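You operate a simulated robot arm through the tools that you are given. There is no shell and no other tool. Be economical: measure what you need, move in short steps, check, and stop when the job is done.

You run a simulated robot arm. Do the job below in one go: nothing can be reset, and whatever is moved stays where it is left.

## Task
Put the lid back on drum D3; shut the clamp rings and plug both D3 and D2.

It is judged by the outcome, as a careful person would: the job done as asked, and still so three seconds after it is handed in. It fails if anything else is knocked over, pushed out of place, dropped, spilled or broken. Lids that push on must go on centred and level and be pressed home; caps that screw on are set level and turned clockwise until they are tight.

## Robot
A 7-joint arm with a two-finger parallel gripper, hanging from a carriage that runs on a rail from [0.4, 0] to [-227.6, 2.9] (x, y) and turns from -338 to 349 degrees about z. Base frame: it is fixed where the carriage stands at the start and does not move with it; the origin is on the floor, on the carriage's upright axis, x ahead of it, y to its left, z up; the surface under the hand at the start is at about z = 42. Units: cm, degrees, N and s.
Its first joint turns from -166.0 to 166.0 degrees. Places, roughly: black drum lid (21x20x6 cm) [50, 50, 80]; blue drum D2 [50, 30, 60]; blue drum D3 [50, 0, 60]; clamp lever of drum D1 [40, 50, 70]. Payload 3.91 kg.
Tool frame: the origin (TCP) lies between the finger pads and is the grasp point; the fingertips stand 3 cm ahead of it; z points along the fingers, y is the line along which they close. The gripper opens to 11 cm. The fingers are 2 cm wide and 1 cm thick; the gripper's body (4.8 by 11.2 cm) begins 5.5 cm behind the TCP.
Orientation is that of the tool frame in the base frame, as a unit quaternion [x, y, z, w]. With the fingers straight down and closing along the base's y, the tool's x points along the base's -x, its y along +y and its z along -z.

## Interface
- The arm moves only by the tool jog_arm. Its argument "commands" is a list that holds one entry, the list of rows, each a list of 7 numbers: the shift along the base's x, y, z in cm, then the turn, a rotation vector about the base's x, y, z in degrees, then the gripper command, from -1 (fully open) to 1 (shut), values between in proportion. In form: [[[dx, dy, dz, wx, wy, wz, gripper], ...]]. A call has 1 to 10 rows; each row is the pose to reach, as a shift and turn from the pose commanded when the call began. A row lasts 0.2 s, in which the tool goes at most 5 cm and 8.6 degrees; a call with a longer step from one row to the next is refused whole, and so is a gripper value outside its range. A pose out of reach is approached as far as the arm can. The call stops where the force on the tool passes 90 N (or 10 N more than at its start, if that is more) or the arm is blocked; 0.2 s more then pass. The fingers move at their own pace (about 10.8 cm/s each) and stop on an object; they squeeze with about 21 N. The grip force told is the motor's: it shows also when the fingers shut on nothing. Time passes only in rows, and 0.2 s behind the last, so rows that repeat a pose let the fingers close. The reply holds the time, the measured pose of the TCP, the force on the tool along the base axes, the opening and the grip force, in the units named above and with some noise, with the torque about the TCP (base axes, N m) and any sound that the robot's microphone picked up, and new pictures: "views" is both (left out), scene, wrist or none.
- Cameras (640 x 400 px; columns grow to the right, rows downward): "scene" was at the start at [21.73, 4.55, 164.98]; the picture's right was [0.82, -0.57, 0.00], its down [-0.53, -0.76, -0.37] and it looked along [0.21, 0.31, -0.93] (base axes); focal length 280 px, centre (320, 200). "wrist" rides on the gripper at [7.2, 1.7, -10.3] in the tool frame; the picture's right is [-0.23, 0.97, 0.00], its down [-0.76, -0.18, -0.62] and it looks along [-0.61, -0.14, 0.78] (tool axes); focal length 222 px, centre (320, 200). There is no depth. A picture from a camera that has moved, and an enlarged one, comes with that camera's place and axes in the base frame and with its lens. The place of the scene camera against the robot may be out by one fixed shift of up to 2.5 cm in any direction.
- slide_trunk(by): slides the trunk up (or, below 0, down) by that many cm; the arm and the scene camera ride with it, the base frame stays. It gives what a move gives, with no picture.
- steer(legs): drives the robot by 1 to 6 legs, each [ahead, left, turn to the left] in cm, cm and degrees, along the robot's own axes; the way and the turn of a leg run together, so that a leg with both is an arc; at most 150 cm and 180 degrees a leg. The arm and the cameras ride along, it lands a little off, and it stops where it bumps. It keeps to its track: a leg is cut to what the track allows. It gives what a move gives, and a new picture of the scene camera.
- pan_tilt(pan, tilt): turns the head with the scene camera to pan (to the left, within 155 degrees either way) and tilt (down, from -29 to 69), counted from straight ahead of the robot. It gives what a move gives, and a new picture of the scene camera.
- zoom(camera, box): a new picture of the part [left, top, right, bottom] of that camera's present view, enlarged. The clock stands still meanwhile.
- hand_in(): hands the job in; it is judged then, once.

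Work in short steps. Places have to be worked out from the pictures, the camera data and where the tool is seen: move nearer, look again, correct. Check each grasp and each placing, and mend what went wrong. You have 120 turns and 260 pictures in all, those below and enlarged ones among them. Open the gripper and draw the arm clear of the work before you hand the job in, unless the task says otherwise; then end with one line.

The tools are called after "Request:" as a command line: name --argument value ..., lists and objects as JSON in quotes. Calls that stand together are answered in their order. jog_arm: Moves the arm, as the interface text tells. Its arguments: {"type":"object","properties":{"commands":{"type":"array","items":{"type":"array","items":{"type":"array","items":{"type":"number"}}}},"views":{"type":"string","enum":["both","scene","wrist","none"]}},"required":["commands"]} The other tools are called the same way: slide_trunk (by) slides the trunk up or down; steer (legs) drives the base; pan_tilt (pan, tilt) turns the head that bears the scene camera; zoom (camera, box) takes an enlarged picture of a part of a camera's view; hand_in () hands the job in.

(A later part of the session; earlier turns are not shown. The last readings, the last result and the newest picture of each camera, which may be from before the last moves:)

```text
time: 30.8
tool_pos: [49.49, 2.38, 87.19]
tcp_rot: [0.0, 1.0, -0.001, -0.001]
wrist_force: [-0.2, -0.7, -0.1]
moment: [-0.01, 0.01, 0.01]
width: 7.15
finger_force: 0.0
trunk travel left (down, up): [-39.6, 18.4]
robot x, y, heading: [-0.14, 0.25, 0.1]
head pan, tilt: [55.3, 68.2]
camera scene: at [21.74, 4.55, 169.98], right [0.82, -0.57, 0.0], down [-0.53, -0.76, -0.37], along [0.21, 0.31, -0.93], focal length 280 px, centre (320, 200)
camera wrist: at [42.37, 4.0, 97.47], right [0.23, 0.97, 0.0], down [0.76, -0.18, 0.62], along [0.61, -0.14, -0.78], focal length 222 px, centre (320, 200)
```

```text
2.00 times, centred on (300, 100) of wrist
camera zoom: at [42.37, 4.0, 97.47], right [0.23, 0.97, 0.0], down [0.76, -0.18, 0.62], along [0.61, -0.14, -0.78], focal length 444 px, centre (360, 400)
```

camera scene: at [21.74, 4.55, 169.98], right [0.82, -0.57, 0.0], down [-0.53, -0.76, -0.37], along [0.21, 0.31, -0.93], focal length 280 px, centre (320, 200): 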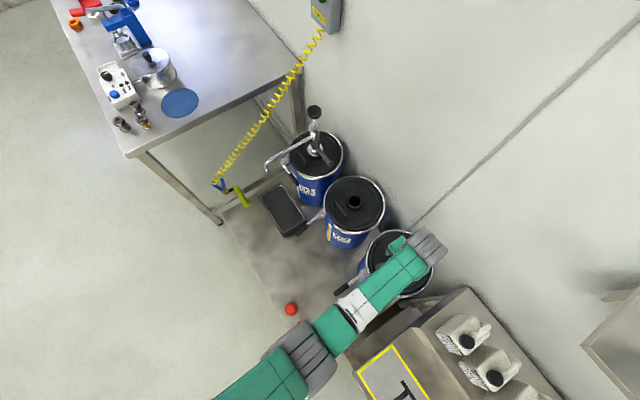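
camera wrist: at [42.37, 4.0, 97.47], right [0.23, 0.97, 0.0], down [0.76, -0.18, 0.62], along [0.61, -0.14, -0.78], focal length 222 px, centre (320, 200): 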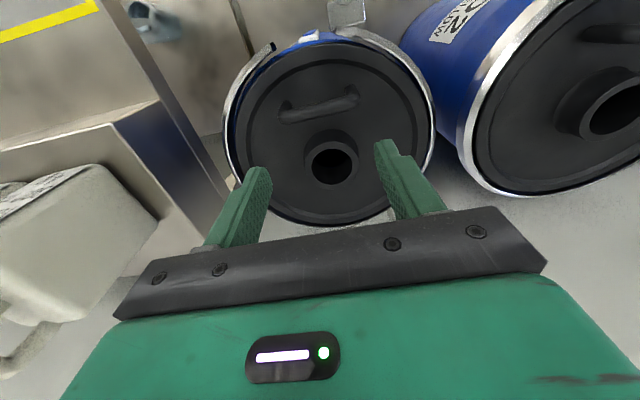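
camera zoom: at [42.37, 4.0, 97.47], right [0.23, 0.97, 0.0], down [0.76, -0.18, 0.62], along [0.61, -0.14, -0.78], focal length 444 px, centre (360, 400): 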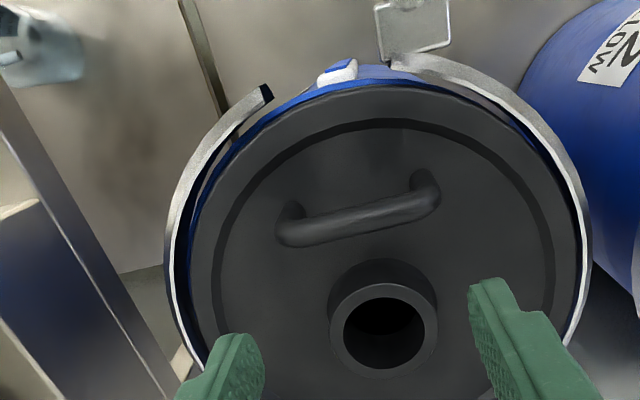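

Lid sits nicely inside the ring. I centre over the collar (53, 2.5) upright and press with open fingertips on the plate either side of the collar.

Request:
jog_arm --commands '[[[2, 0.1, -1, 0, 0, 0, -0.3], [3.4, 0.1, -4, 0, 0, 0, -0.3], [3.4, 0.1, -6.5, 0, 0, 0, -0.3], [3.4, 0.1, -7.5, 0, 0, 0, -0.3], [3.4, 0.1, -8.5, 0, 0, 0, -0.3]]]' --views "wrist"

```text
time: 32.0
tool_pos: [52.18, 2.32, 79.73]
tcp_rot: [0.0, 1.0, 0.0, 0.001]
wrist_force: [-0.4, 1.0, 0.1]
moment: [-0.02, -0.01, -0.01]
width: 7.17
finger_force: 0.0
out of reach, approached as far as the arm can: row 4, 5
trunk travel left (down, up): [-39.6, 18.4]
robot x, y, heading: [0.33, 0.02, 0.1]
head pan, tilt: [55.3, 68.2]
camera wrist: at [45.03, 4.04, 90.01], right [0.23, 0.97, 0.0], down [0.76, -0.18, 0.62], along [0.61, -0.14, -0.78], focal length 222 px, centre (320, 200)
```

wrist: 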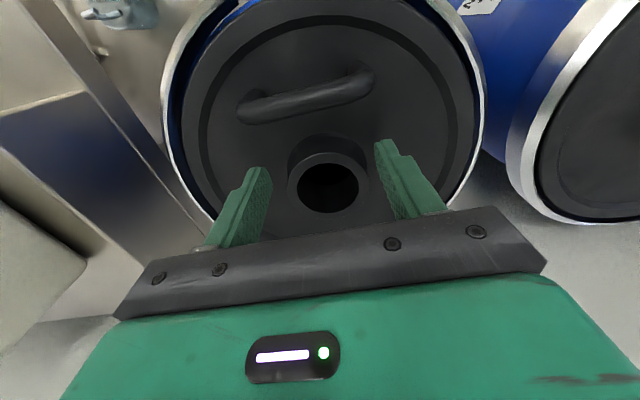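

Reach is marginal with this trunk height; I raise the hand, and lower the trunk by 15 cm to gain reach.

Request:
jog_arm --commands '[[[0, 0, 4, 0, 0, 0, -0.3], [0, 0, 8, 0, 0, 0, -0.3], [0, 0, 12, 0, 0, 0, -0.3], [0, 0, 16, 0, 0, 0, -0.3], [0, 0, 18, 0, 0, 0, -0.3]]]' --views "none"

Request:
slide_trunk --by -15

```text
time: 33.2
tool_pos: [61.41, 2.24, 93.0]
tcp_rot: [0.0, 1.0, 0.0, 0.0]
wrist_force: [-0.1, 0.0, 0.3]
moment: [0.01, 0.05, -0.02]
width: 7.15
finger_force: 0.1
out of reach, approached as far as the arm can: row 1, 2, 3, 4, 5
trunk travel left (down, up): [-39.6, 18.4]
robot x, y, heading: [-0.24, -0.26, -0.2]
head pan, tilt: [55.3, 68.2]
```

```text
time: 34.8
tool_pos: [61.63, 2.19, 79.0]
tcp_rot: [-0.001, 1.0, 0.0, -0.001]
wrist_force: [-4.9, -2.4, 9.2]
moment: [0.28, 0.18, 0.2]
width: 7.13
finger_force: 0.1
trunk travel left (down, up): [-25.1, 32.9]
robot x, y, heading: [0.12, 0.03, 0.1]
head pan, tilt: [55.3, 68.2]
stopped: the force on the tool passed its limit at 114 N (the readings are from after the stop); the commanded pose is now the measured one
```

The out-of-reach fallback moved the hand to x = 61 and the descent touched the lid's far edge (114 N). I raise the hand and check the state.

Request:
jog_arm --commands '[[[0, 0, 2, 0, 0, 0, -0.3], [-2, 0, 4, 0, 0, 0, -0.3], [-5, 0, 6, 0, 0, 0, -0.3], [-9, 0, 8, 0, 0, 0, -0.3], [-12, 0, 10, 0, 0, 0, -0.3], [-12, 0, 10, 0, 0, 0, -0.3]]]'

Request:
zoom --camera "wrist" --box '[140, 0, 460, 200]'

```text
time: 36.2
tool_pos: [61.72, 2.47, 81.39]
tcp_rot: [-0.001, 1.0, -0.001, -0.008]
wrist_force: [-42.8, -4.5, -21.2]
moment: [0.75, -3.07, -0.88]
width: 7.15
finger_force: 0.0
out of reach, approached as far as the arm can: row 1, 2, 3, 4, 5, 6
trunk travel left (down, up): [-25.1, 32.9]
robot x, y, heading: [-0.15, 0.03, 0.2]
head pan, tilt: [55.3, 68.2]
camera scene: at [21.11, 4.5, 155.29], right [0.82, -0.57, -0.01], down [-0.53, -0.76, -0.37], along [0.2, 0.3, -0.93], focal length 280 px, centre (320, 200)
camera wrist: at [54.73, 4.22, 91.87], right [0.23, 0.97, -0.01], down [0.77, -0.18, 0.61], along [0.59, -0.14, -0.79], focal length 222 px, centre (320, 200)
```

scene: 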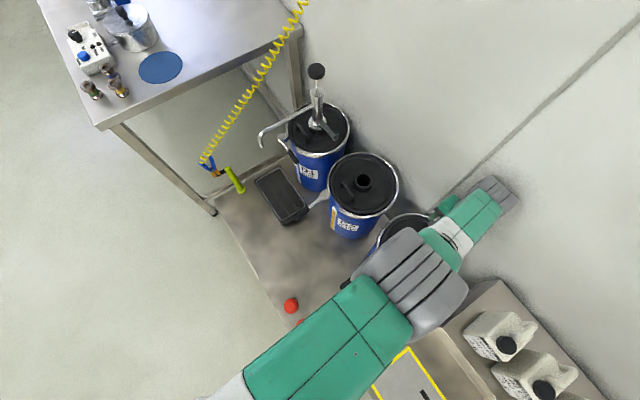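
wrist: 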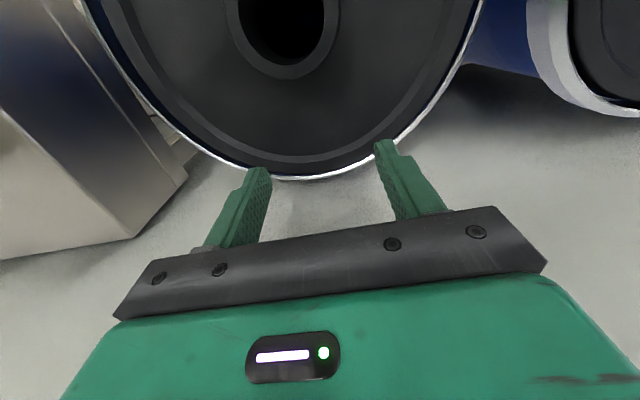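

```text
2.00 times, centred on (300, 100) of wrist
camera zoom: at [54.73, 4.22, 91.87], right [0.23, 0.97, -0.01], down [0.77, -0.18, 0.61], along [0.59, -0.14, -0.79], focal length 444 px, centre (360, 400)
```

zoom: 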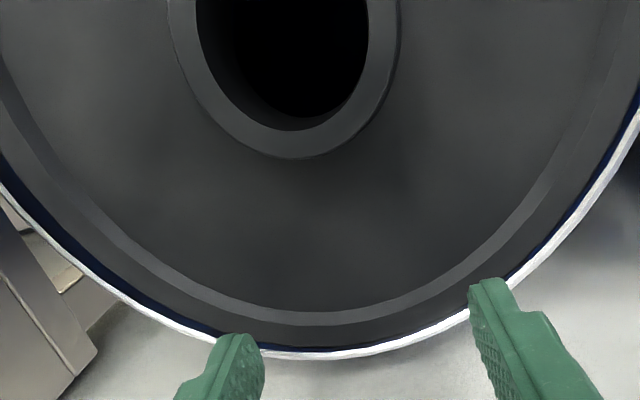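

The arm is in a strained pose with a -43 N push (probably its wrist near the wall). I let it settle with zero-shift rows to see what the commanded pose is.

Request:
jog_arm --commands '[[[0, 0, 0, 0, 0, 0, -0.3], [0, 0, 0, 0, 0, 0, -0.3], [0, 0, 0, 0, 0, 0, -0.3]]]' --views "scene"

```text
time: 37.0
tool_pos: [61.68, 2.51, 81.5]
tcp_rot: [-0.001, 1.0, -0.001, -0.009]
wrist_force: [-46.0, -4.4, -18.6]
moment: [0.73, -3.52, -0.95]
width: 7.15
finger_force: 0.0
trunk travel left (down, up): [-25.1, 32.9]
robot x, y, heading: [-0.01, 0.05, 0.0]
head pan, tilt: [55.3, 68.2]
camera scene: at [21.1, 4.5, 155.29], right [0.82, -0.57, -0.01], down [-0.53, -0.76, -0.37], along [0.2, 0.3, -0.93], focal length 280 px, centre (320, 200)
```

scene: 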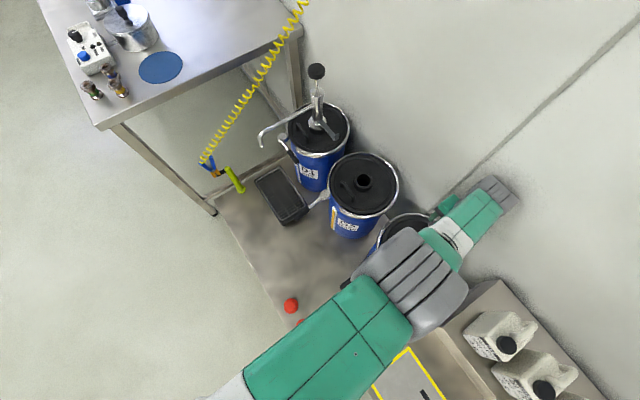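

The commanded pose seems to be pushing into something beyond. I back off in -x in small steps only.

Request:
jog_arm --commands '[[[-1, 0, 0, 0, 0, 0, -0.3], [-2, 0, 0, 0, 0, 0, -0.3], [-4, 0, 0, 0, 0, 0, -0.3]]]' --views "scene"

```text
time: 37.8
tool_pos: [61.82, 3.22, 80.25]
tcp_rot: [-0.001, 1.0, 0.0, -0.001]
wrist_force: [-39.4, -4.4, 22.3]
moment: [0.18, -4.76, -0.85]
width: 7.14
finger_force: 0.0
out of reach, approached as far as the arm can: row 1, 2, 3
trunk travel left (down, up): [-25.1, 32.9]
robot x, y, heading: [-0.2, 0.29, 0.1]
head pan, tilt: [55.3, 68.2]
camera scene: at [21.42, 4.51, 155.39], right [0.82, -0.57, 0.0], down [-0.53, -0.76, -0.37], along [0.21, 0.3, -0.93], focal length 280 px, centre (320, 200)
```

scene: 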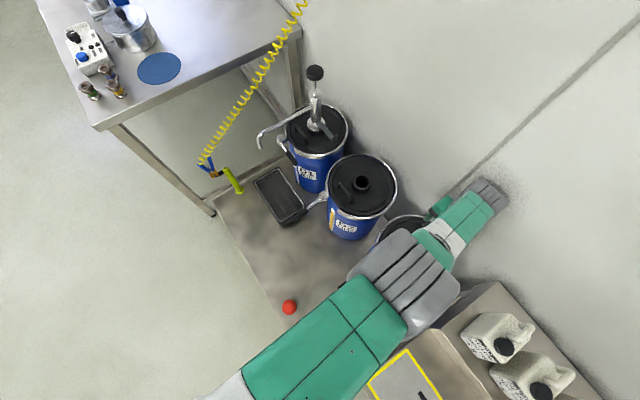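

The arm cannot retract from this configuration. I raise the trunk to lift the hand clear of the drum first.

Request:
slide_trunk --by 12

Request:
zoom --camera "wrist" --box '[0, 0, 640, 400]'

```text
time: 39.3
tool_pos: [61.95, 3.24, 92.25]
tcp_rot: [-0.001, 1.0, 0.0, -0.003]
wrist_force: [-27.7, 0.1, 2.2]
moment: [-0.07, -2.82, -0.42]
width: 7.14
finger_force: 0.0
trunk travel left (down, up): [-37.1, 20.9]
robot x, y, heading: [-0.29, -0.24, -0.2]
head pan, tilt: [55.3, 68.2]
```

```text
1.00 times, centred on (320, 200) of wrist (not enlarged: the box is as wide or as high as the picture)
camera zoom: at [54.72, 4.92, 102.69], right [0.23, 0.97, 0.0], down [0.77, -0.18, 0.62], along [0.6, -0.14, -0.79], focal length 222 px, centre (320, 200)
```

zoom: 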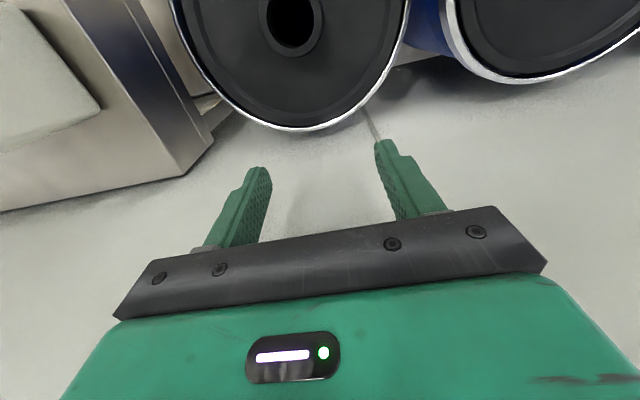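

The lid still looks concentric; the hand's back presses the wall. I drive the carriage back 8 cm to free it.

Request:
steer --legs '[[-8, 0, 0]]'

```text
time: 40.3
tool_pos: [54.38, 3.31, 92.49]
tcp_rot: [-0.001, 1.0, 0.0, -0.001]
wrist_force: [-0.1, -1.0, 0.3]
moment: [0.02, 0.02, 0.0]
width: 7.13
finger_force: 0.1
trunk travel left (down, up): [-37.1, 20.9]
robot x, y, heading: [-7.77, -0.09, -0.0]
head pan, tilt: [55.3, 68.2]
camera scene: at [13.71, 4.64, 167.48], right [0.82, -0.57, 0.0], down [-0.53, -0.76, -0.37], along [0.21, 0.31, -0.93], focal length 280 px, centre (320, 200)
```

scene: 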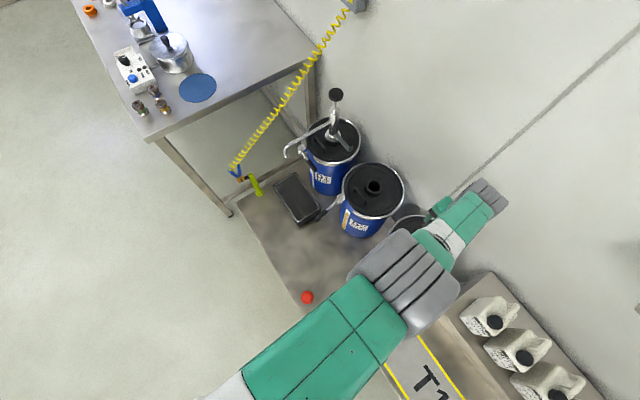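

Free now. I test a small -x move.

Request:
jog_arm --commands '[[[-1, 0, 0, 0, 0, 0, -0.3], [-2, 0, 1, 0, 0, 0, -0.3], [-4, 0, 2, 0, 0, 0, -0.3]]]' --views "scene"

```text
time: 41.1
tool_pos: [54.15, 3.22, 92.14]
tcp_rot: [-0.001, 1.0, -0.001, -0.002]
wrist_force: [-0.6, 0.6, 0.2]
moment: [0.01, -0.02, -0.02]
width: 7.15
finger_force: 0.0
out of reach, approached as far as the arm can: row 1, 2, 3
trunk travel left (down, up): [-37.1, 20.9]
robot x, y, heading: [-8.29, 0.19, -0.1]
head pan, tilt: [55.3, 68.2]
camera scene: at [13.71, 4.64, 167.48], right [0.82, -0.57, 0.0], down [-0.53, -0.76, -0.37], along [0.21, 0.31, -0.93], focal length 280 px, centre (320, 200)
```

scene: 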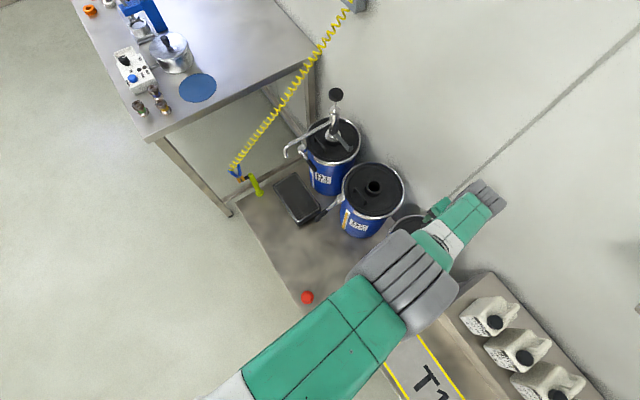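

The solver is stuck at a joint limit; I try relaxing the wrist by tilting the fingers forward.

Request:
jog_arm --commands '[[[0, 0, 0, 0, -6, 0, -0.3], [0, 0, 0, 0, -12, 0, -0.3], [0, 0, 0, 0, -18, 0, -0.3], [0, 0, 0, 0, -24, 0, -0.3]]]' --views "scene"

```text
time: 42.1
tool_pos: [59.63, 3.36, 88.94]
tcp_rot: [0.0, 0.979, -0.001, 0.206]
wrist_force: [-0.2, -0.6, 0.2]
moment: [0.0, 0.01, 0.03]
width: 7.16
finger_force: 0.1
out of reach, approached as far as the arm can: row 1, 2, 3, 4
trunk travel left (down, up): [-37.1, 20.9]
robot x, y, heading: [-8.08, 0.16, 0.1]
head pan, tilt: [55.3, 68.2]
camera scene: at [13.71, 4.64, 167.48], right [0.82, -0.57, 0.0], down [-0.53, -0.76, -0.37], along [0.21, 0.31, -0.93], focal length 280 px, centre (320, 200)
```

scene: 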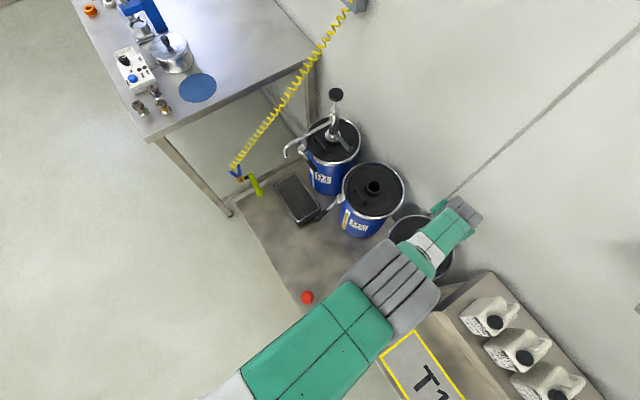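

The wrist came back as it tilted. I continue with more tilt and a -x, +z shift.

Request:
jog_arm --commands '[[[-2, 0, 2, 0, -4, 0, -0.3], [-4, 0, 4, 0, -8, 0, -0.3], [-8, 0, 6, 0, -14, 0, -0.3], [-12, 0, 8, 0, -20, 0, -0.3], [-16, 0, 8, 0, -20, 0, -0.3]]]' --views "scene"

```text
time: 43.3
tool_pos: [59.48, 5.19, 84.7]
tcp_rot: [-0.001, 0.927, 0.0, 0.374]
wrist_force: [0.0, 0.1, -0.2]
moment: [0.03, 0.0, 0.02]
width: 7.15
finger_force: 0.2
out of reach, approached as far as the arm can: row 1, 2, 3, 4, 5
trunk travel left (down, up): [-37.1, 20.9]
robot x, y, heading: [-8.13, 0.22, 0.1]
head pan, tilt: [55.3, 68.2]
camera scene: at [13.71, 4.65, 167.49], right [0.82, -0.57, 0.0], down [-0.53, -0.76, -0.37], along [0.21, 0.31, -0.93], focal length 280 px, centre (320, 200)
```

scene: 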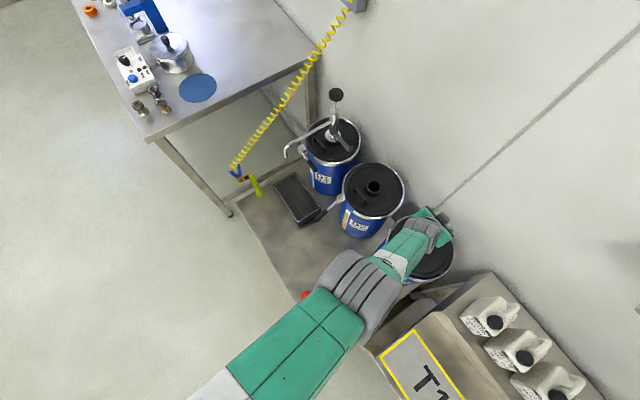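

Still a bad elbow branch. I raise the trunk fully for clearance, then try moving the hand down and back to unwind it.

Request:
slide_trunk --by 20

Request:
jog_arm --commands '[[[-1, 0, -3, 0, 0, 0, -0.3], [-2, 0, -6, 0, 0, 0, -0.3], [-4, 0, -9, 0, 0, 0, -0.3], [-6, 0, -12, 0, 0, 0, -0.3]]]' --views "scene"

```text
time: 45.5
tool_pos: [59.45, 5.19, 104.61]
tcp_rot: [0.0, 0.927, 0.0, 0.374]
wrist_force: [0.9, 0.0, 0.8]
moment: [0.02, -0.01, -0.01]
width: 7.13
finger_force: 0.1
trunk travel left (down, up): [-57.1, 0.9]
robot x, y, heading: [-8.25, -0.17, 0.0]
head pan, tilt: [55.3, 68.2]
```

```text
time: 46.5
tool_pos: [50.66, 5.06, 95.79]
tcp_rot: [-0.001, 0.927, 0.001, 0.374]
wrist_force: [-0.3, 1.0, 0.6]
moment: [-0.06, 0.02, -0.08]
width: 7.14
finger_force: 0.0
out of reach, approached as far as the arm can: row 1, 2, 3, 4
trunk travel left (down, up): [-57.1, 0.9]
robot x, y, heading: [-8.13, 0.46, -0.1]
head pan, tilt: [55.3, 68.2]
camera scene: at [13.68, 4.66, 187.47], right [0.82, -0.57, 0.0], down [-0.53, -0.76, -0.37], along [0.21, 0.31, -0.93], focal length 280 px, centre (320, 200)
```

scene: 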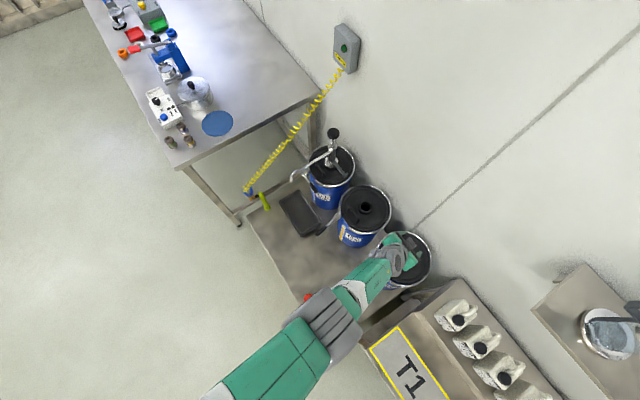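

That direction works: the hand is coming back and down. I continue the same way.

Request:
jog_arm --commands '[[[-3, 0, -2, 0, 0, 0, -0.3], [-6, 0, -4, 0, 0, 0, -0.3], [-9, 0, -6, 0, 0, 0, -0.3], [-12, 0, -6, 0, 0, 0, -0.3], [-14, 0, -6, 0, 0, 0, -0.3]]]' --views "scene"

```text
time: 47.7
tool_pos: [36.81, 4.89, 89.94]
tcp_rot: [-0.001, 0.927, 0.0, 0.374]
wrist_force: [-0.8, 0.2, -0.1]
moment: [-0.02, 0.05, -0.02]
width: 7.15
finger_force: 0.0
trunk travel left (down, up): [-57.1, 0.9]
robot x, y, heading: [-7.62, 0.07, -0.0]
head pan, tilt: [55.3, 68.2]
camera scene: at [13.71, 4.65, 187.49], right [0.82, -0.57, 0.0], down [-0.53, -0.76, -0.37], along [0.21, 0.31, -0.93], focal length 280 px, centre (320, 200)
```

scene: 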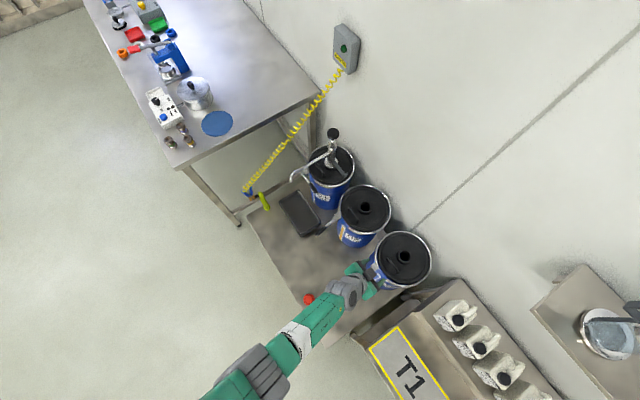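

Good: normal branch again. I straighten the tool while raising it, then reset trunk and carriage.

Request:
jog_arm --commands '[[[-1, 0, 2, 0, 7, 0, -0.3], [-2, 0, 4, 0, 14, 0, -0.3], [-3, 0, 7, 0, 21, 0, -0.3], [-4, 0, 10, 0, 28, 0, -0.3], [-4, 0, 13, 0, 35, 0, -0.3], [-4, 0, 16, 0, 42, 0, -0.3], [-4, 0, 18, 0, 44, 0, -0.3], [-4, 0, 18, 0, 44, 0, -0.3]]]' --views "none"

Request:
slide_trunk --by -16

Request:
steer --legs '[[8, 0, 0]]'

```text
time: 49.5
tool_pos: [32.74, 4.8, 107.83]
tcp_rot: [-0.001, 1.0, 0.0, -0.001]
wrist_force: [0.1, 0.0, -0.1]
moment: [0.0, 0.0, 0.01]
width: 7.15
finger_force: 0.2
trunk travel left (down, up): [-57.1, 0.9]
robot x, y, heading: [-8.07, -0.02, 0.4]
head pan, tilt: [55.3, 68.2]
```

```text
time: 51.3
tool_pos: [32.65, 4.72, 91.82]
tcp_rot: [-0.001, 1.0, 0.0, -0.001]
wrist_force: [0.4, -0.3, 0.0]
moment: [0.0, -0.02, 0.02]
width: 7.13
finger_force: 0.0
trunk travel left (down, up): [-41.1, 16.9]
robot x, y, heading: [-7.9, -0.12, 0.2]
head pan, tilt: [55.3, 68.2]
```

```text
time: 52.4
tool_pos: [40.6, 4.7, 91.86]
tcp_rot: [0.0, 1.0, 0.0, -0.001]
wrist_force: [-0.2, -0.1, -0.1]
moment: [0.01, 0.02, -0.01]
width: 7.14
finger_force: 0.0
trunk travel left (down, up): [-41.1, 16.9]
robot x, y, heading: [0.07, -0.03, -0.3]
head pan, tilt: [55.3, 68.2]
camera scene: at [21.49, 4.53, 171.48], right [0.82, -0.57, 0.0], down [-0.53, -0.76, -0.37], along [0.21, 0.31, -0.93], focal length 280 px, centre (320, 200)
```

scene: 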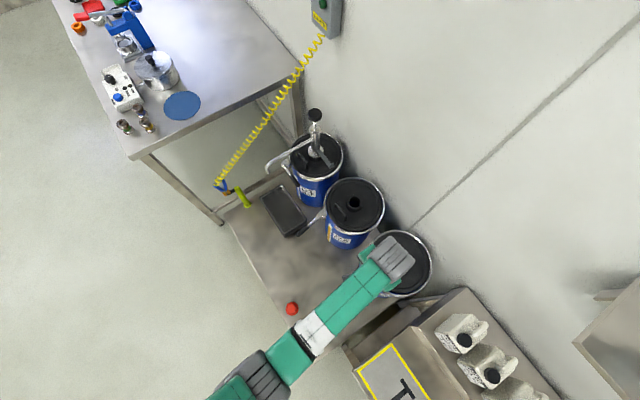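

I raise the hand 16 cm and lower the trunk by 17 so that the pressing pose lies well in reach.

Request:
jog_arm --commands '[[[0, 0, 4, 0, 0, 0, -0.3], [0, 0, 8, 0, 0, 0, -0.3], [0, 0, 12, 0, 0, 0, -0.3], [0, 0, 16, 0, 0, 0, -0.3], [0, 0, 16, 0, 0, 0, -0.3]]]' --views "none"

Request:
slide_trunk --by -17

Request:
jog_arm --commands '[[[1, 0, 0, 0, 0, 0, -0.3], [1, 0, 0, 0, 0, 0, -0.3]]]' --views "wrist"

Request:
zoom --camera "wrist" --box '[180, 0, 500, 200]'

```text
time: 53.6
tool_pos: [42.8, 6.32, 107.05]
tcp_rot: [-0.001, 1.0, 0.019, 0.025]
wrist_force: [-0.7, -0.5, 0.2]
moment: [-0.03, 0.03, -0.03]
width: 7.14
finger_force: 0.1
out of reach, approached as far as the arm can: row 4
trunk travel left (down, up): [-41.1, 16.9]
robot x, y, heading: [-0.31, -0.15, 0.1]
head pan, tilt: [55.3, 68.2]
```

```text
time: 55.5
tool_pos: [42.73, 6.29, 90.03]
tcp_rot: [-0.001, 0.999, 0.019, 0.025]
wrist_force: [0.0, -0.6, 0.2]
moment: [0.02, 0.06, -0.01]
width: 7.16
finger_force: 0.0
trunk travel left (down, up): [-24.1, 33.9]
robot x, y, heading: [-0.45, -0.17, -0.2]
head pan, tilt: [55.3, 68.2]
```

```text
time: 56.1
tool_pos: [43.83, 6.4, 89.93]
tcp_rot: [-0.001, 1.0, 0.019, 0.025]
wrist_force: [-0.9, -0.9, 0.7]
moment: [0.0, 0.0, 0.01]
width: 7.17
finger_force: 0.1
trunk travel left (down, up): [-24.1, 33.9]
robot x, y, heading: [-0.14, 0.22, -0.1]
head pan, tilt: [55.3, 68.2]
camera wrist: at [36.03, 7.68, 100.02], right [0.22, 0.97, 0.05], down [0.73, -0.2, 0.65], along [0.65, -0.11, -0.76], focal length 222 px, centre (320, 200)
```

wrist: 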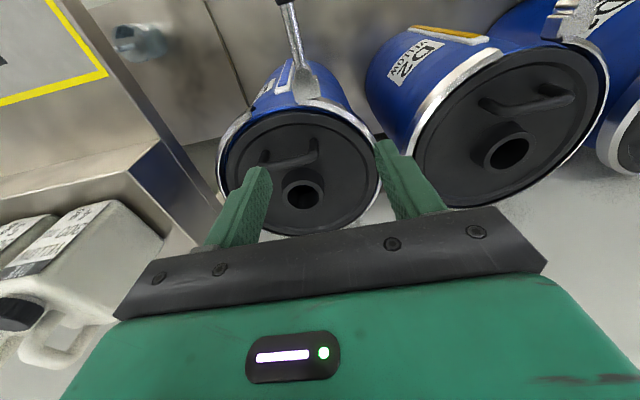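

```text
2.00 times, centred on (340, 100) of wrist
camera zoom: at [36.03, 7.68, 100.02], right [0.22, 0.97, 0.05], down [0.73, -0.2, 0.65], along [0.65, -0.11, -0.76], focal length 444 px, centre (280, 400)
```

zoom: 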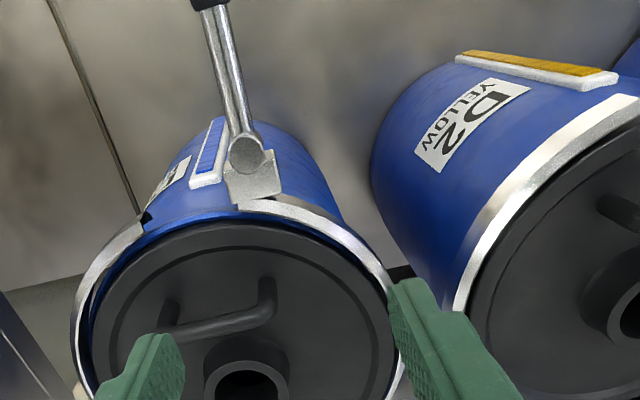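

Collar re-measured at (52.9, 2.7). I correct the small tilt, move over it, and descend to press.

Request:
jog_arm --commands '[[[3, -1, -1, -1, 1.5, 0, -0.3], [6, -3, -2, -2.2, 2.9, 0, -0.3], [9, -3.8, -4, -2.2, 2.9, 0, -0.3], [9.1, -3.8, -6, -2.2, 2.9, 0, -0.3], [9.1, -3.8, -8, -2.2, 2.9, 0, -0.3], [9.1, -3.8, -9.3, -2.2, 2.9, 0, -0.3], [9.1, -3.8, -9.9, -2.2, 2.9, 0, -0.3]]]' --views "wrist"

```text
time: 57.7
tool_pos: [52.74, 2.46, 80.22]
tcp_rot: [-0.001, 1.0, -0.001, 0.0]
wrist_force: [-0.9, -0.7, -0.5]
moment: [-0.01, -0.01, 0.05]
width: 7.14
finger_force: 0.0
trunk travel left (down, up): [-24.1, 33.9]
robot x, y, heading: [-0.19, -0.16, -0.2]
head pan, tilt: [55.3, 68.2]
camera wrist: at [45.67, 4.07, 90.52], right [0.22, 0.97, 0.0], down [0.76, -0.17, 0.62], along [0.61, -0.14, -0.78], focal length 222 px, centre (320, 200)
```

wrist: 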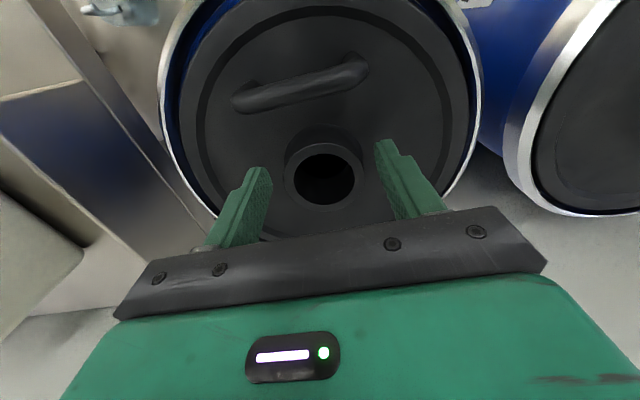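

Well centred around the collar. I press down step by step to about 70 N.

Request:
jog_arm --commands '[[[0, 0, -0.6, 0, 0, 0, -0.3], [0, 0, -1.0, 0, 0, 0, -0.3], [0, 0, -1.4, 0, 0, 0, -0.3], [0, 0, -1.8, 0, 0, 0, -0.3], [0, 0, -2.2, 0, 0, 0, -0.3], [0, 0, -2.6, 0, 0, 0, -0.3], [0, 0, -3.0, 0, 0, 0, -0.3], [0, 0, -3.4, 0, 0, 0, -0.3]]]' --views "wrist"

```text
time: 58.7
tool_pos: [52.98, 2.43, 78.92]
tcp_rot: [-0.001, 1.0, 0.0, 0.003]
wrist_force: [-17.0, -1.1, 33.0]
moment: [-0.15, 0.83, -0.06]
width: 7.13
finger_force: 0.2
trunk travel left (down, up): [-24.1, 33.9]
robot x, y, heading: [-0.29, -0.0, -0.2]
head pan, tilt: [55.3, 68.2]
stopped in row 5: the force on the tool passed its limit at 102 N (the readings are from after the stop); the commanded pose is now the measured one
camera wrist: at [45.79, 4.12, 89.32], right [0.22, 0.97, 0.0], down [0.76, -0.18, 0.63], along [0.61, -0.14, -0.78], focal length 222 px, centre (320, 200)
```

wrist: 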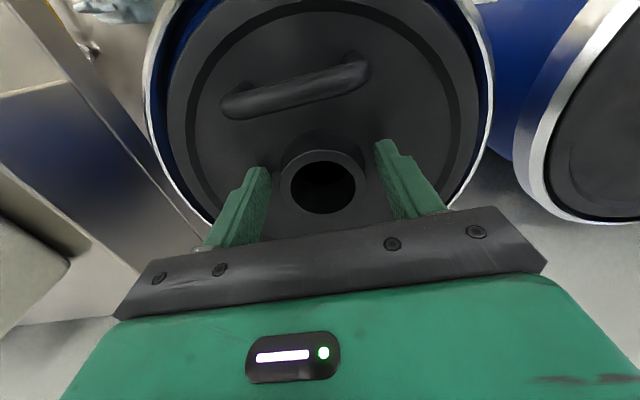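

Pressed past 100 N; the plate is at about z = 75.9. I rise and compare D3's seating with D2's.

Request:
jog_arm --commands '[[[0, 0, 3, 0, 0, 0, -0.3], [-3, 3, 6, 0, 0, 0, -0.3], [-7, 6, 8, 0, 0, 0, -0.3], [-11, 9, 8, 0, 0, 0, -0.3], [-12, 10, 8, 0, 0, 0, -0.3], [-12, 10, 8, 0, 0, 0, -0.3]]]' --views "wrist"

Request:
zoom --camera "wrist" --box '[160, 60, 420, 220]'

Request:
zoom --camera "wrist" --box '[380, 0, 640, 160]'

```text
refused: row 2 steps farther than a row can; nothing moved
```

```text
2.46 times, centred on (290, 140) of wrist
camera zoom: at [45.79, 4.12, 89.32], right [0.22, 0.97, 0.0], down [0.76, -0.18, 0.63], along [0.61, -0.14, -0.78], focal length 547 px, centre (394, 348)
```

zoom: 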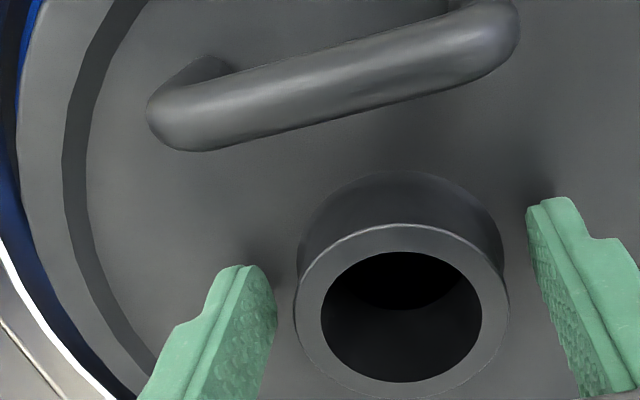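

```text
2.46 times, centred on (510, 80) of wrist
camera zoom: at [45.79, 4.12, 89.32], right [0.22, 0.97, 0.0], down [0.76, -0.18, 0.63], along [0.61, -0.14, -0.78], focal length 547 px, centre (-148, 495)
```

zoom: 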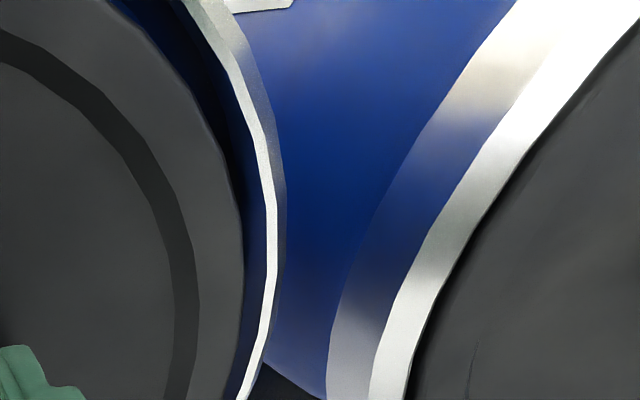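

Request:
jog_arm --commands '[[[0, 0, 3, 0, 0, 0, -0.3], [-2, 2, 6, 0, 0, 0, -0.3], [-5, 4, 8, 0, 0, 0, -0.3], [-8, 7, 8, 0, 0, 0, -0.3], [-11, 9, 8, 0, 0, 0, -0.3], [-12, 10, 8, 0, 0, 0, -0.3], [-12, 10, 8, 0, 0, 0, -0.3]]]' --views "wrist"

Request:
zoom --camera "wrist" --box '[160, 50, 420, 210]'

Request:
zoom --camera "wrist" --box '[360, 20, 620, 180]'

```text
time: 60.3
tool_pos: [40.86, 12.54, 86.97]
tcp_rot: [-0.001, 1.0, 0.001, 0.002]
wrist_force: [0.2, 0.2, 0.4]
moment: [0.0, -0.03, 0.0]
width: 7.15
finger_force: 0.0
trunk travel left (down, up): [-24.1, 33.9]
robot x, y, heading: [-0.15, 0.29, -0.0]
head pan, tilt: [55.3, 68.2]
camera wrist: at [33.65, 14.19, 97.2], right [0.22, 0.97, 0.0], down [0.76, -0.18, 0.63], along [0.61, -0.14, -0.78], focal length 222 px, centre (320, 200)
```

wrist: 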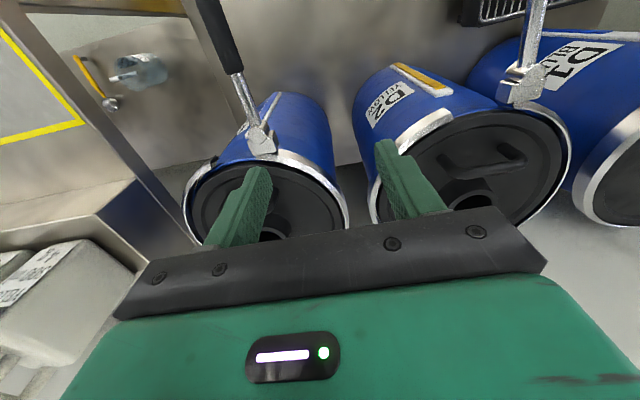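

```text
2.46 times, centred on (290, 130) of wrist
camera zoom: at [33.65, 14.19, 97.2], right [0.22, 0.97, 0.0], down [0.76, -0.18, 0.63], along [0.61, -0.14, -0.78], focal length 547 px, centre (394, 372)
```

zoom: 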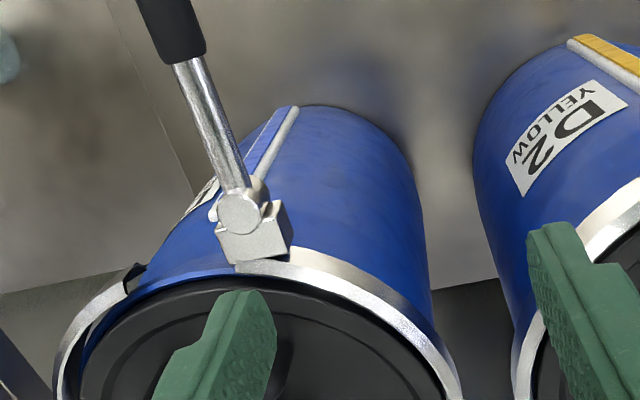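

```text
2.46 times, centred on (490, 100) of wrist
camera zoom: at [33.65, 14.19, 97.2], right [0.22, 0.97, 0.0], down [0.76, -0.18, 0.63], along [0.61, -0.14, -0.78], focal length 547 px, centre (-98, 446)
```

zoom: 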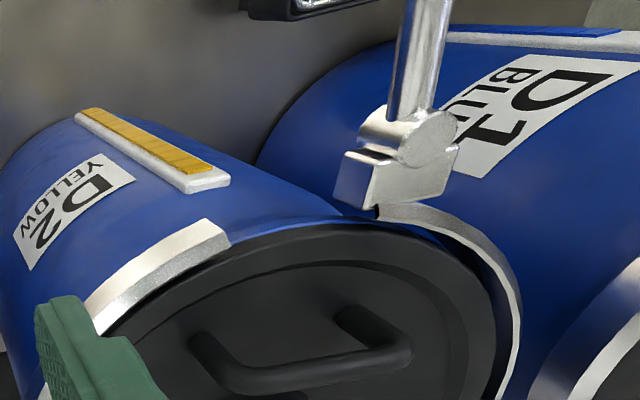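

Both rings are open with the same gap and D3's lid edge now sits like D2's. Next: D3's lever (pivot ≈ (41.5, 6), lever pointing -x at z ≈ 74.6). I close the fingers, and go down on the lever's +y side.

Request:
jog_arm --commands '[[[-2, 0, 0, 0, 0, 0, 1], [-5, 0, 0, 0, 0, 0, 1], [-8.4, -1, 0, 0, 0, 0, 1], [-8.4, -1.5, -4, 0, 0, 0, 1], [-8.4, -1.5, -8, 0, 0, 0, 1], [-8.4, -1.5, -11.5, 0, 0, 0, 1], [-8.4, -1.5, -11.5, 0, 0, 0, 1]]]' --views "both"

Request:
zoom --camera "scene" --box '[270, 160, 470, 320]'

```text
time: 61.9
tool_pos: [32.49, 10.93, 75.38]
tcp_rot: [-0.001, 1.0, -0.001, 0.001]
wrist_force: [0.5, 0.1, -0.1]
moment: [0.0, 0.01, 0.05]
width: 0.0
finger_force: 21.6
trunk travel left (down, up): [-24.1, 33.9]
robot x, y, heading: [-0.11, 0.15, 0.1]
head pan, tilt: [55.3, 68.2]
camera scene: at [21.43, 4.53, 154.48], right [0.82, -0.57, 0.0], down [-0.53, -0.76, -0.37], along [0.21, 0.31, -0.93], focal length 280 px, centre (320, 200)
camera wrist: at [25.25, 12.56, 85.69], right [0.22, 0.97, 0.0], down [0.76, -0.18, 0.63], along [0.61, -0.14, -0.78], focal length 222 px, centre (320, 200)
```

scene: 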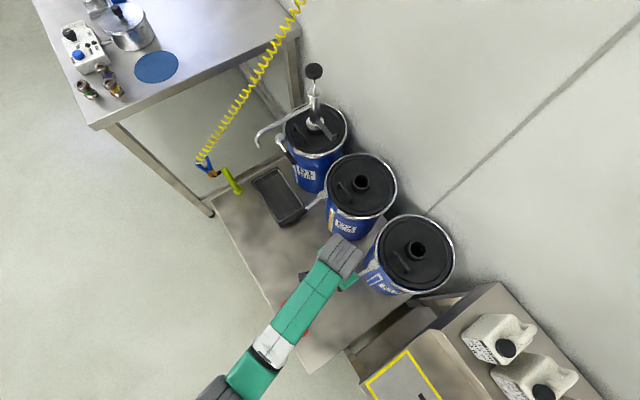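
wrist: 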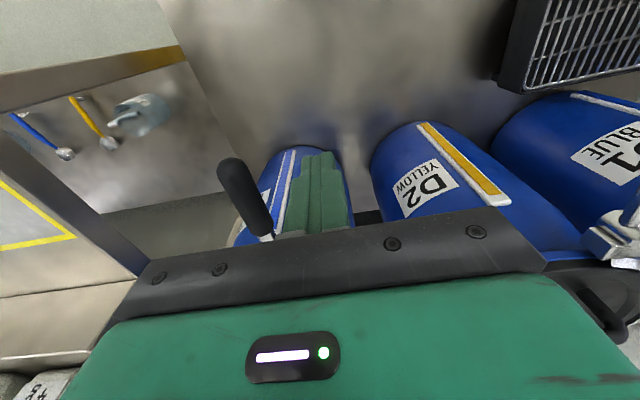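

```text
2.50 times, centred on (370, 240) of scene
camera zoom: at [21.43, 4.53, 154.48], right [0.82, -0.57, 0.0], down [-0.53, -0.76, -0.37], along [0.21, 0.31, -0.93], focal length 699 px, centre (195, 100)
```

zoom: 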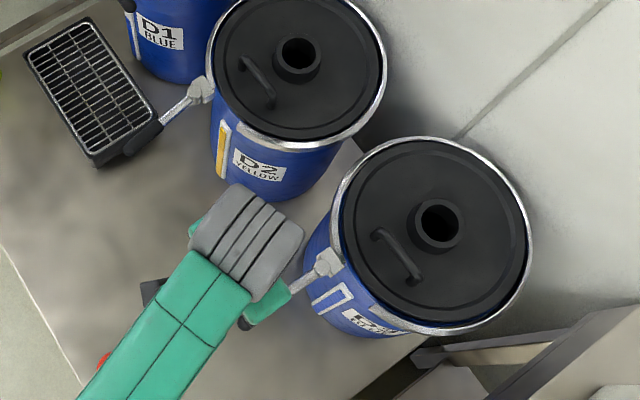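

Handle tip confirmed at (30.3, 6.3). I sweep the closed fingers along the arc, first half.

Request:
jog_arm --commands '[[[0, -2.4, 0, 0, 0, 0, 1], [-0.1, -4.5, 0, 0, 0, 0, 1], [-0.1, -6.2, 0, 0, 0, 0, 1], [0.3, -7.8, 0, 0, 0, 0, 1], [0.8, -9.3, 0, 0, 0, 0, 1], [1.7, -10.6, 0, 0, 0, 0, 1]]]' --views "both"

```text
time: 63.3
tool_pos: [34.31, 0.57, 75.25]
tcp_rot: [-0.001, 1.0, 0.001, 0.002]
wrist_force: [0.8, 1.0, -0.7]
moment: [-0.01, -0.01, -0.05]
width: 0.01
finger_force: 21.4
trunk travel left (down, up): [-24.1, 33.9]
robot x, y, heading: [-0.34, 0.32, -0.2]
head pan, tilt: [55.3, 68.2]
camera scene: at [21.43, 4.54, 154.48], right [0.82, -0.57, 0.0], down [-0.53, -0.76, -0.37], along [0.21, 0.31, -0.93], focal length 280 px, centre (320, 200)
camera wrist: at [27.04, 2.09, 85.56], right [0.23, 0.97, 0.0], down [0.76, -0.18, 0.63], along [0.61, -0.14, -0.78], focal length 222 px, centre (320, 200)
```

scene: 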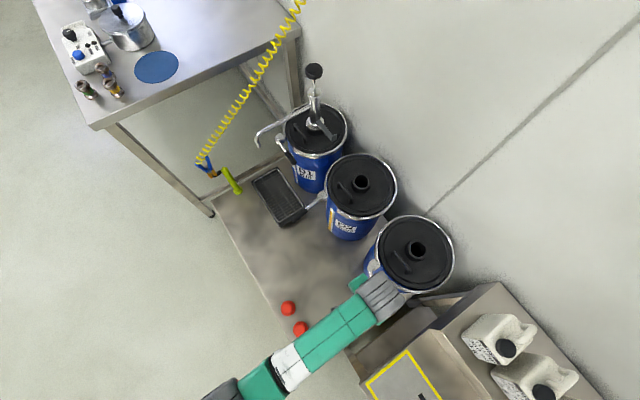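
wrist: 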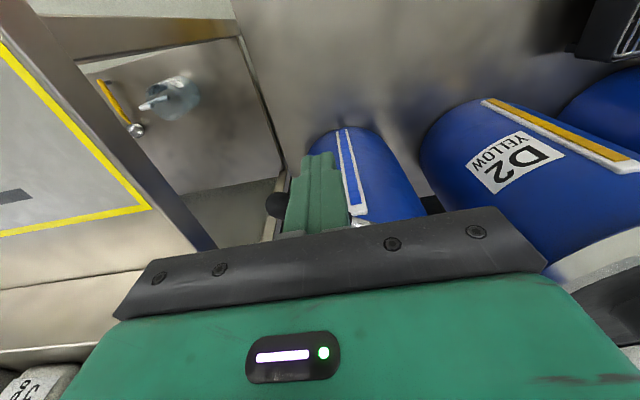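

The lever follows easily. Second half of the arc, then press towards the drum.

Request:
jog_arm --commands '[[[1.1, -1.2, 0, 0, 0, 0, 1], [2.0, -2.0, 0, 0, 0, 0, 1], [3.0, -2.6, 0, 0, 0, 0, 1], [4.0, -3.1, 0, 0, 0, 0, 1], [5.0, -3.4, 0, 0, 0, 0, 1], [6.0, -3.6, 0, 0, 0, 0, 1], [7.0, -3.6, 0, 0, 0, 0, 1]]]' --views "both"

```text
time: 64.9
tool_pos: [39.14, -2.97, 75.06]
tcp_rot: [-0.002, 1.0, 0.002, -0.009]
wrist_force: [-51.5, 7.1, 50.5]
moment: [0.0, -0.47, 0.06]
width: 0.02
finger_force: 20.3
trunk travel left (down, up): [-24.1, 33.9]
robot x, y, heading: [-0.45, 0.04, 0.3]
head pan, tilt: [55.3, 68.2]
stopped in row 7: the force on the tool passed its limit at 104 N (the readings are from after the stop); the commanded pose is now the measured one
camera scene: at [20.77, 4.6, 154.39], right [0.82, -0.57, -0.01], down [-0.53, -0.76, -0.37], along [0.21, 0.31, -0.93], focal length 280 px, centre (320, 200)
camera wrist: at [32.13, -1.34, 85.63], right [0.22, 0.97, 0.0], down [0.77, -0.18, 0.61], along [0.59, -0.14, -0.79], focal length 222 px, centre (320, 200)
```

scene: 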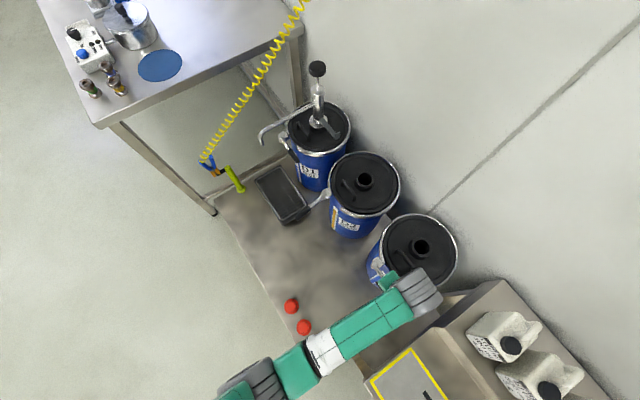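
wrist: 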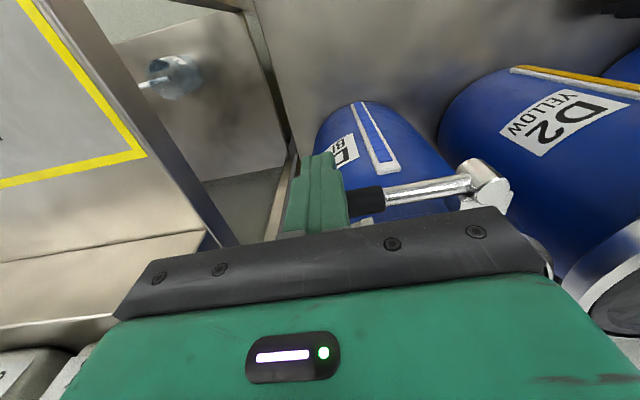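

Stopped at 104 N with the lever against the drum. I back off and look at whether it stays closed and where the ring is.

Request:
jog_arm --commands '[[[-2, 0, 0, 0, 0, 0, 1], [-6, 0, 0, 0, 0, 0, 1], [-8, 1, 4, 0, 0, 0, 1], [-8, 3, 8, 0, 0, 0, 1], [-8, 5, 12, 0, 0, 0, 1], [-8, 5, 12, 0, 0, 0, 1]]]' --views "both"

Request:
zoom --camera "wrist" --box '[200, 60, 440, 210]'

Request:
zoom --camera "scene" --box '[270, 160, 470, 320]'

```text
time: 66.3
tool_pos: [31.54, 1.19, 85.89]
tcp_rot: [-0.002, 1.0, -0.005, -0.011]
wrist_force: [0.5, -0.7, -0.7]
moment: [-0.01, 0.01, 0.02]
width: 0.0
finger_force: 21.1
out of reach, approached as far as the arm can: row 5
trunk travel left (down, up): [-24.1, 33.9]
robot x, y, heading: [-0.4, -0.17, -0.0]
head pan, tilt: [55.3, 68.2]
camera scene: at [21.34, 4.55, 154.49], right [0.82, -0.57, 0.0], down [-0.53, -0.76, -0.37], along [0.21, 0.31, -0.93], focal length 280 px, centre (320, 200)
camera wrist: at [24.52, 2.89, 96.37], right [0.22, 0.97, -0.02], down [0.78, -0.17, 0.61], along [0.59, -0.15, -0.79], focal length 222 px, centre (320, 200)
```

scene: 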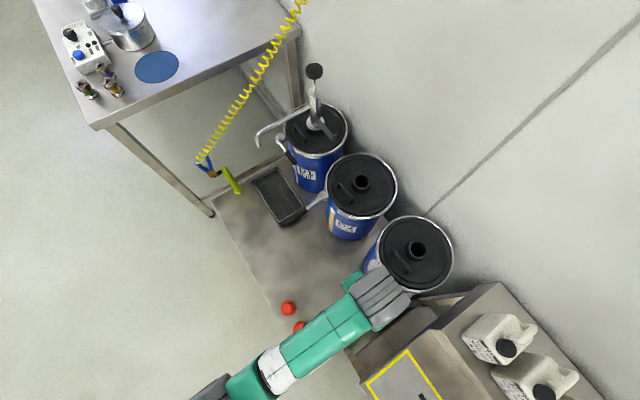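
wrist: 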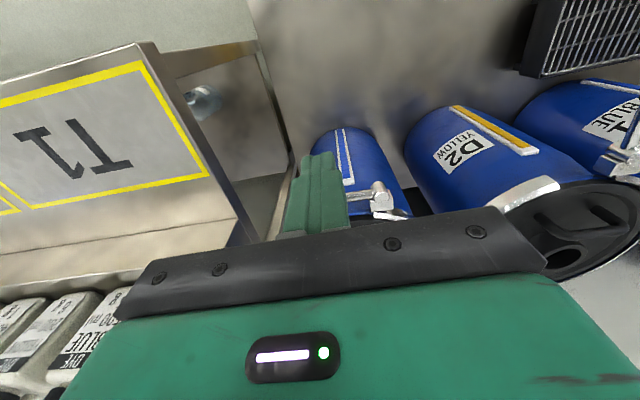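

```text
2.67 times, centred on (320, 135) of wrist
camera zoom: at [24.52, 2.89, 96.37], right [0.22, 0.97, -0.02], down [0.78, -0.17, 0.61], along [0.59, -0.15, -0.79], focal length 592 px, centre (320, 373)
```

zoom: 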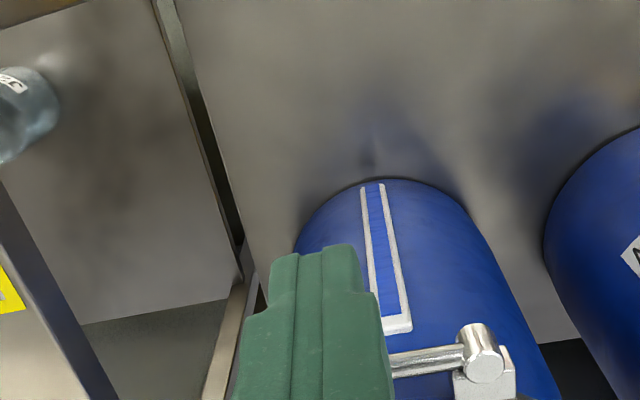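

```text
2.50 times, centred on (370, 240) of scene
camera zoom: at [21.34, 4.55, 154.49], right [0.82, -0.57, 0.0], down [-0.53, -0.76, -0.37], along [0.21, 0.31, -0.93], focal length 699 px, centre (195, 100)
```

zoom: 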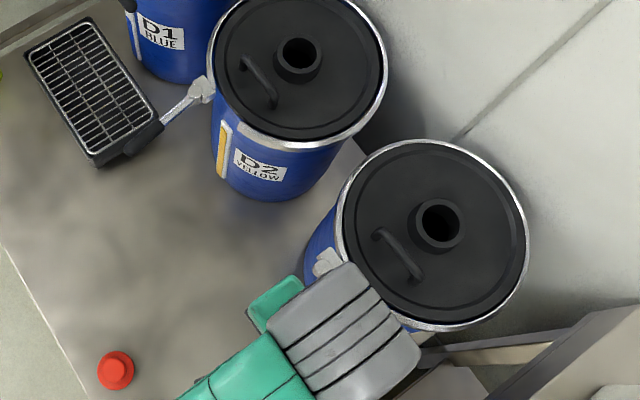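

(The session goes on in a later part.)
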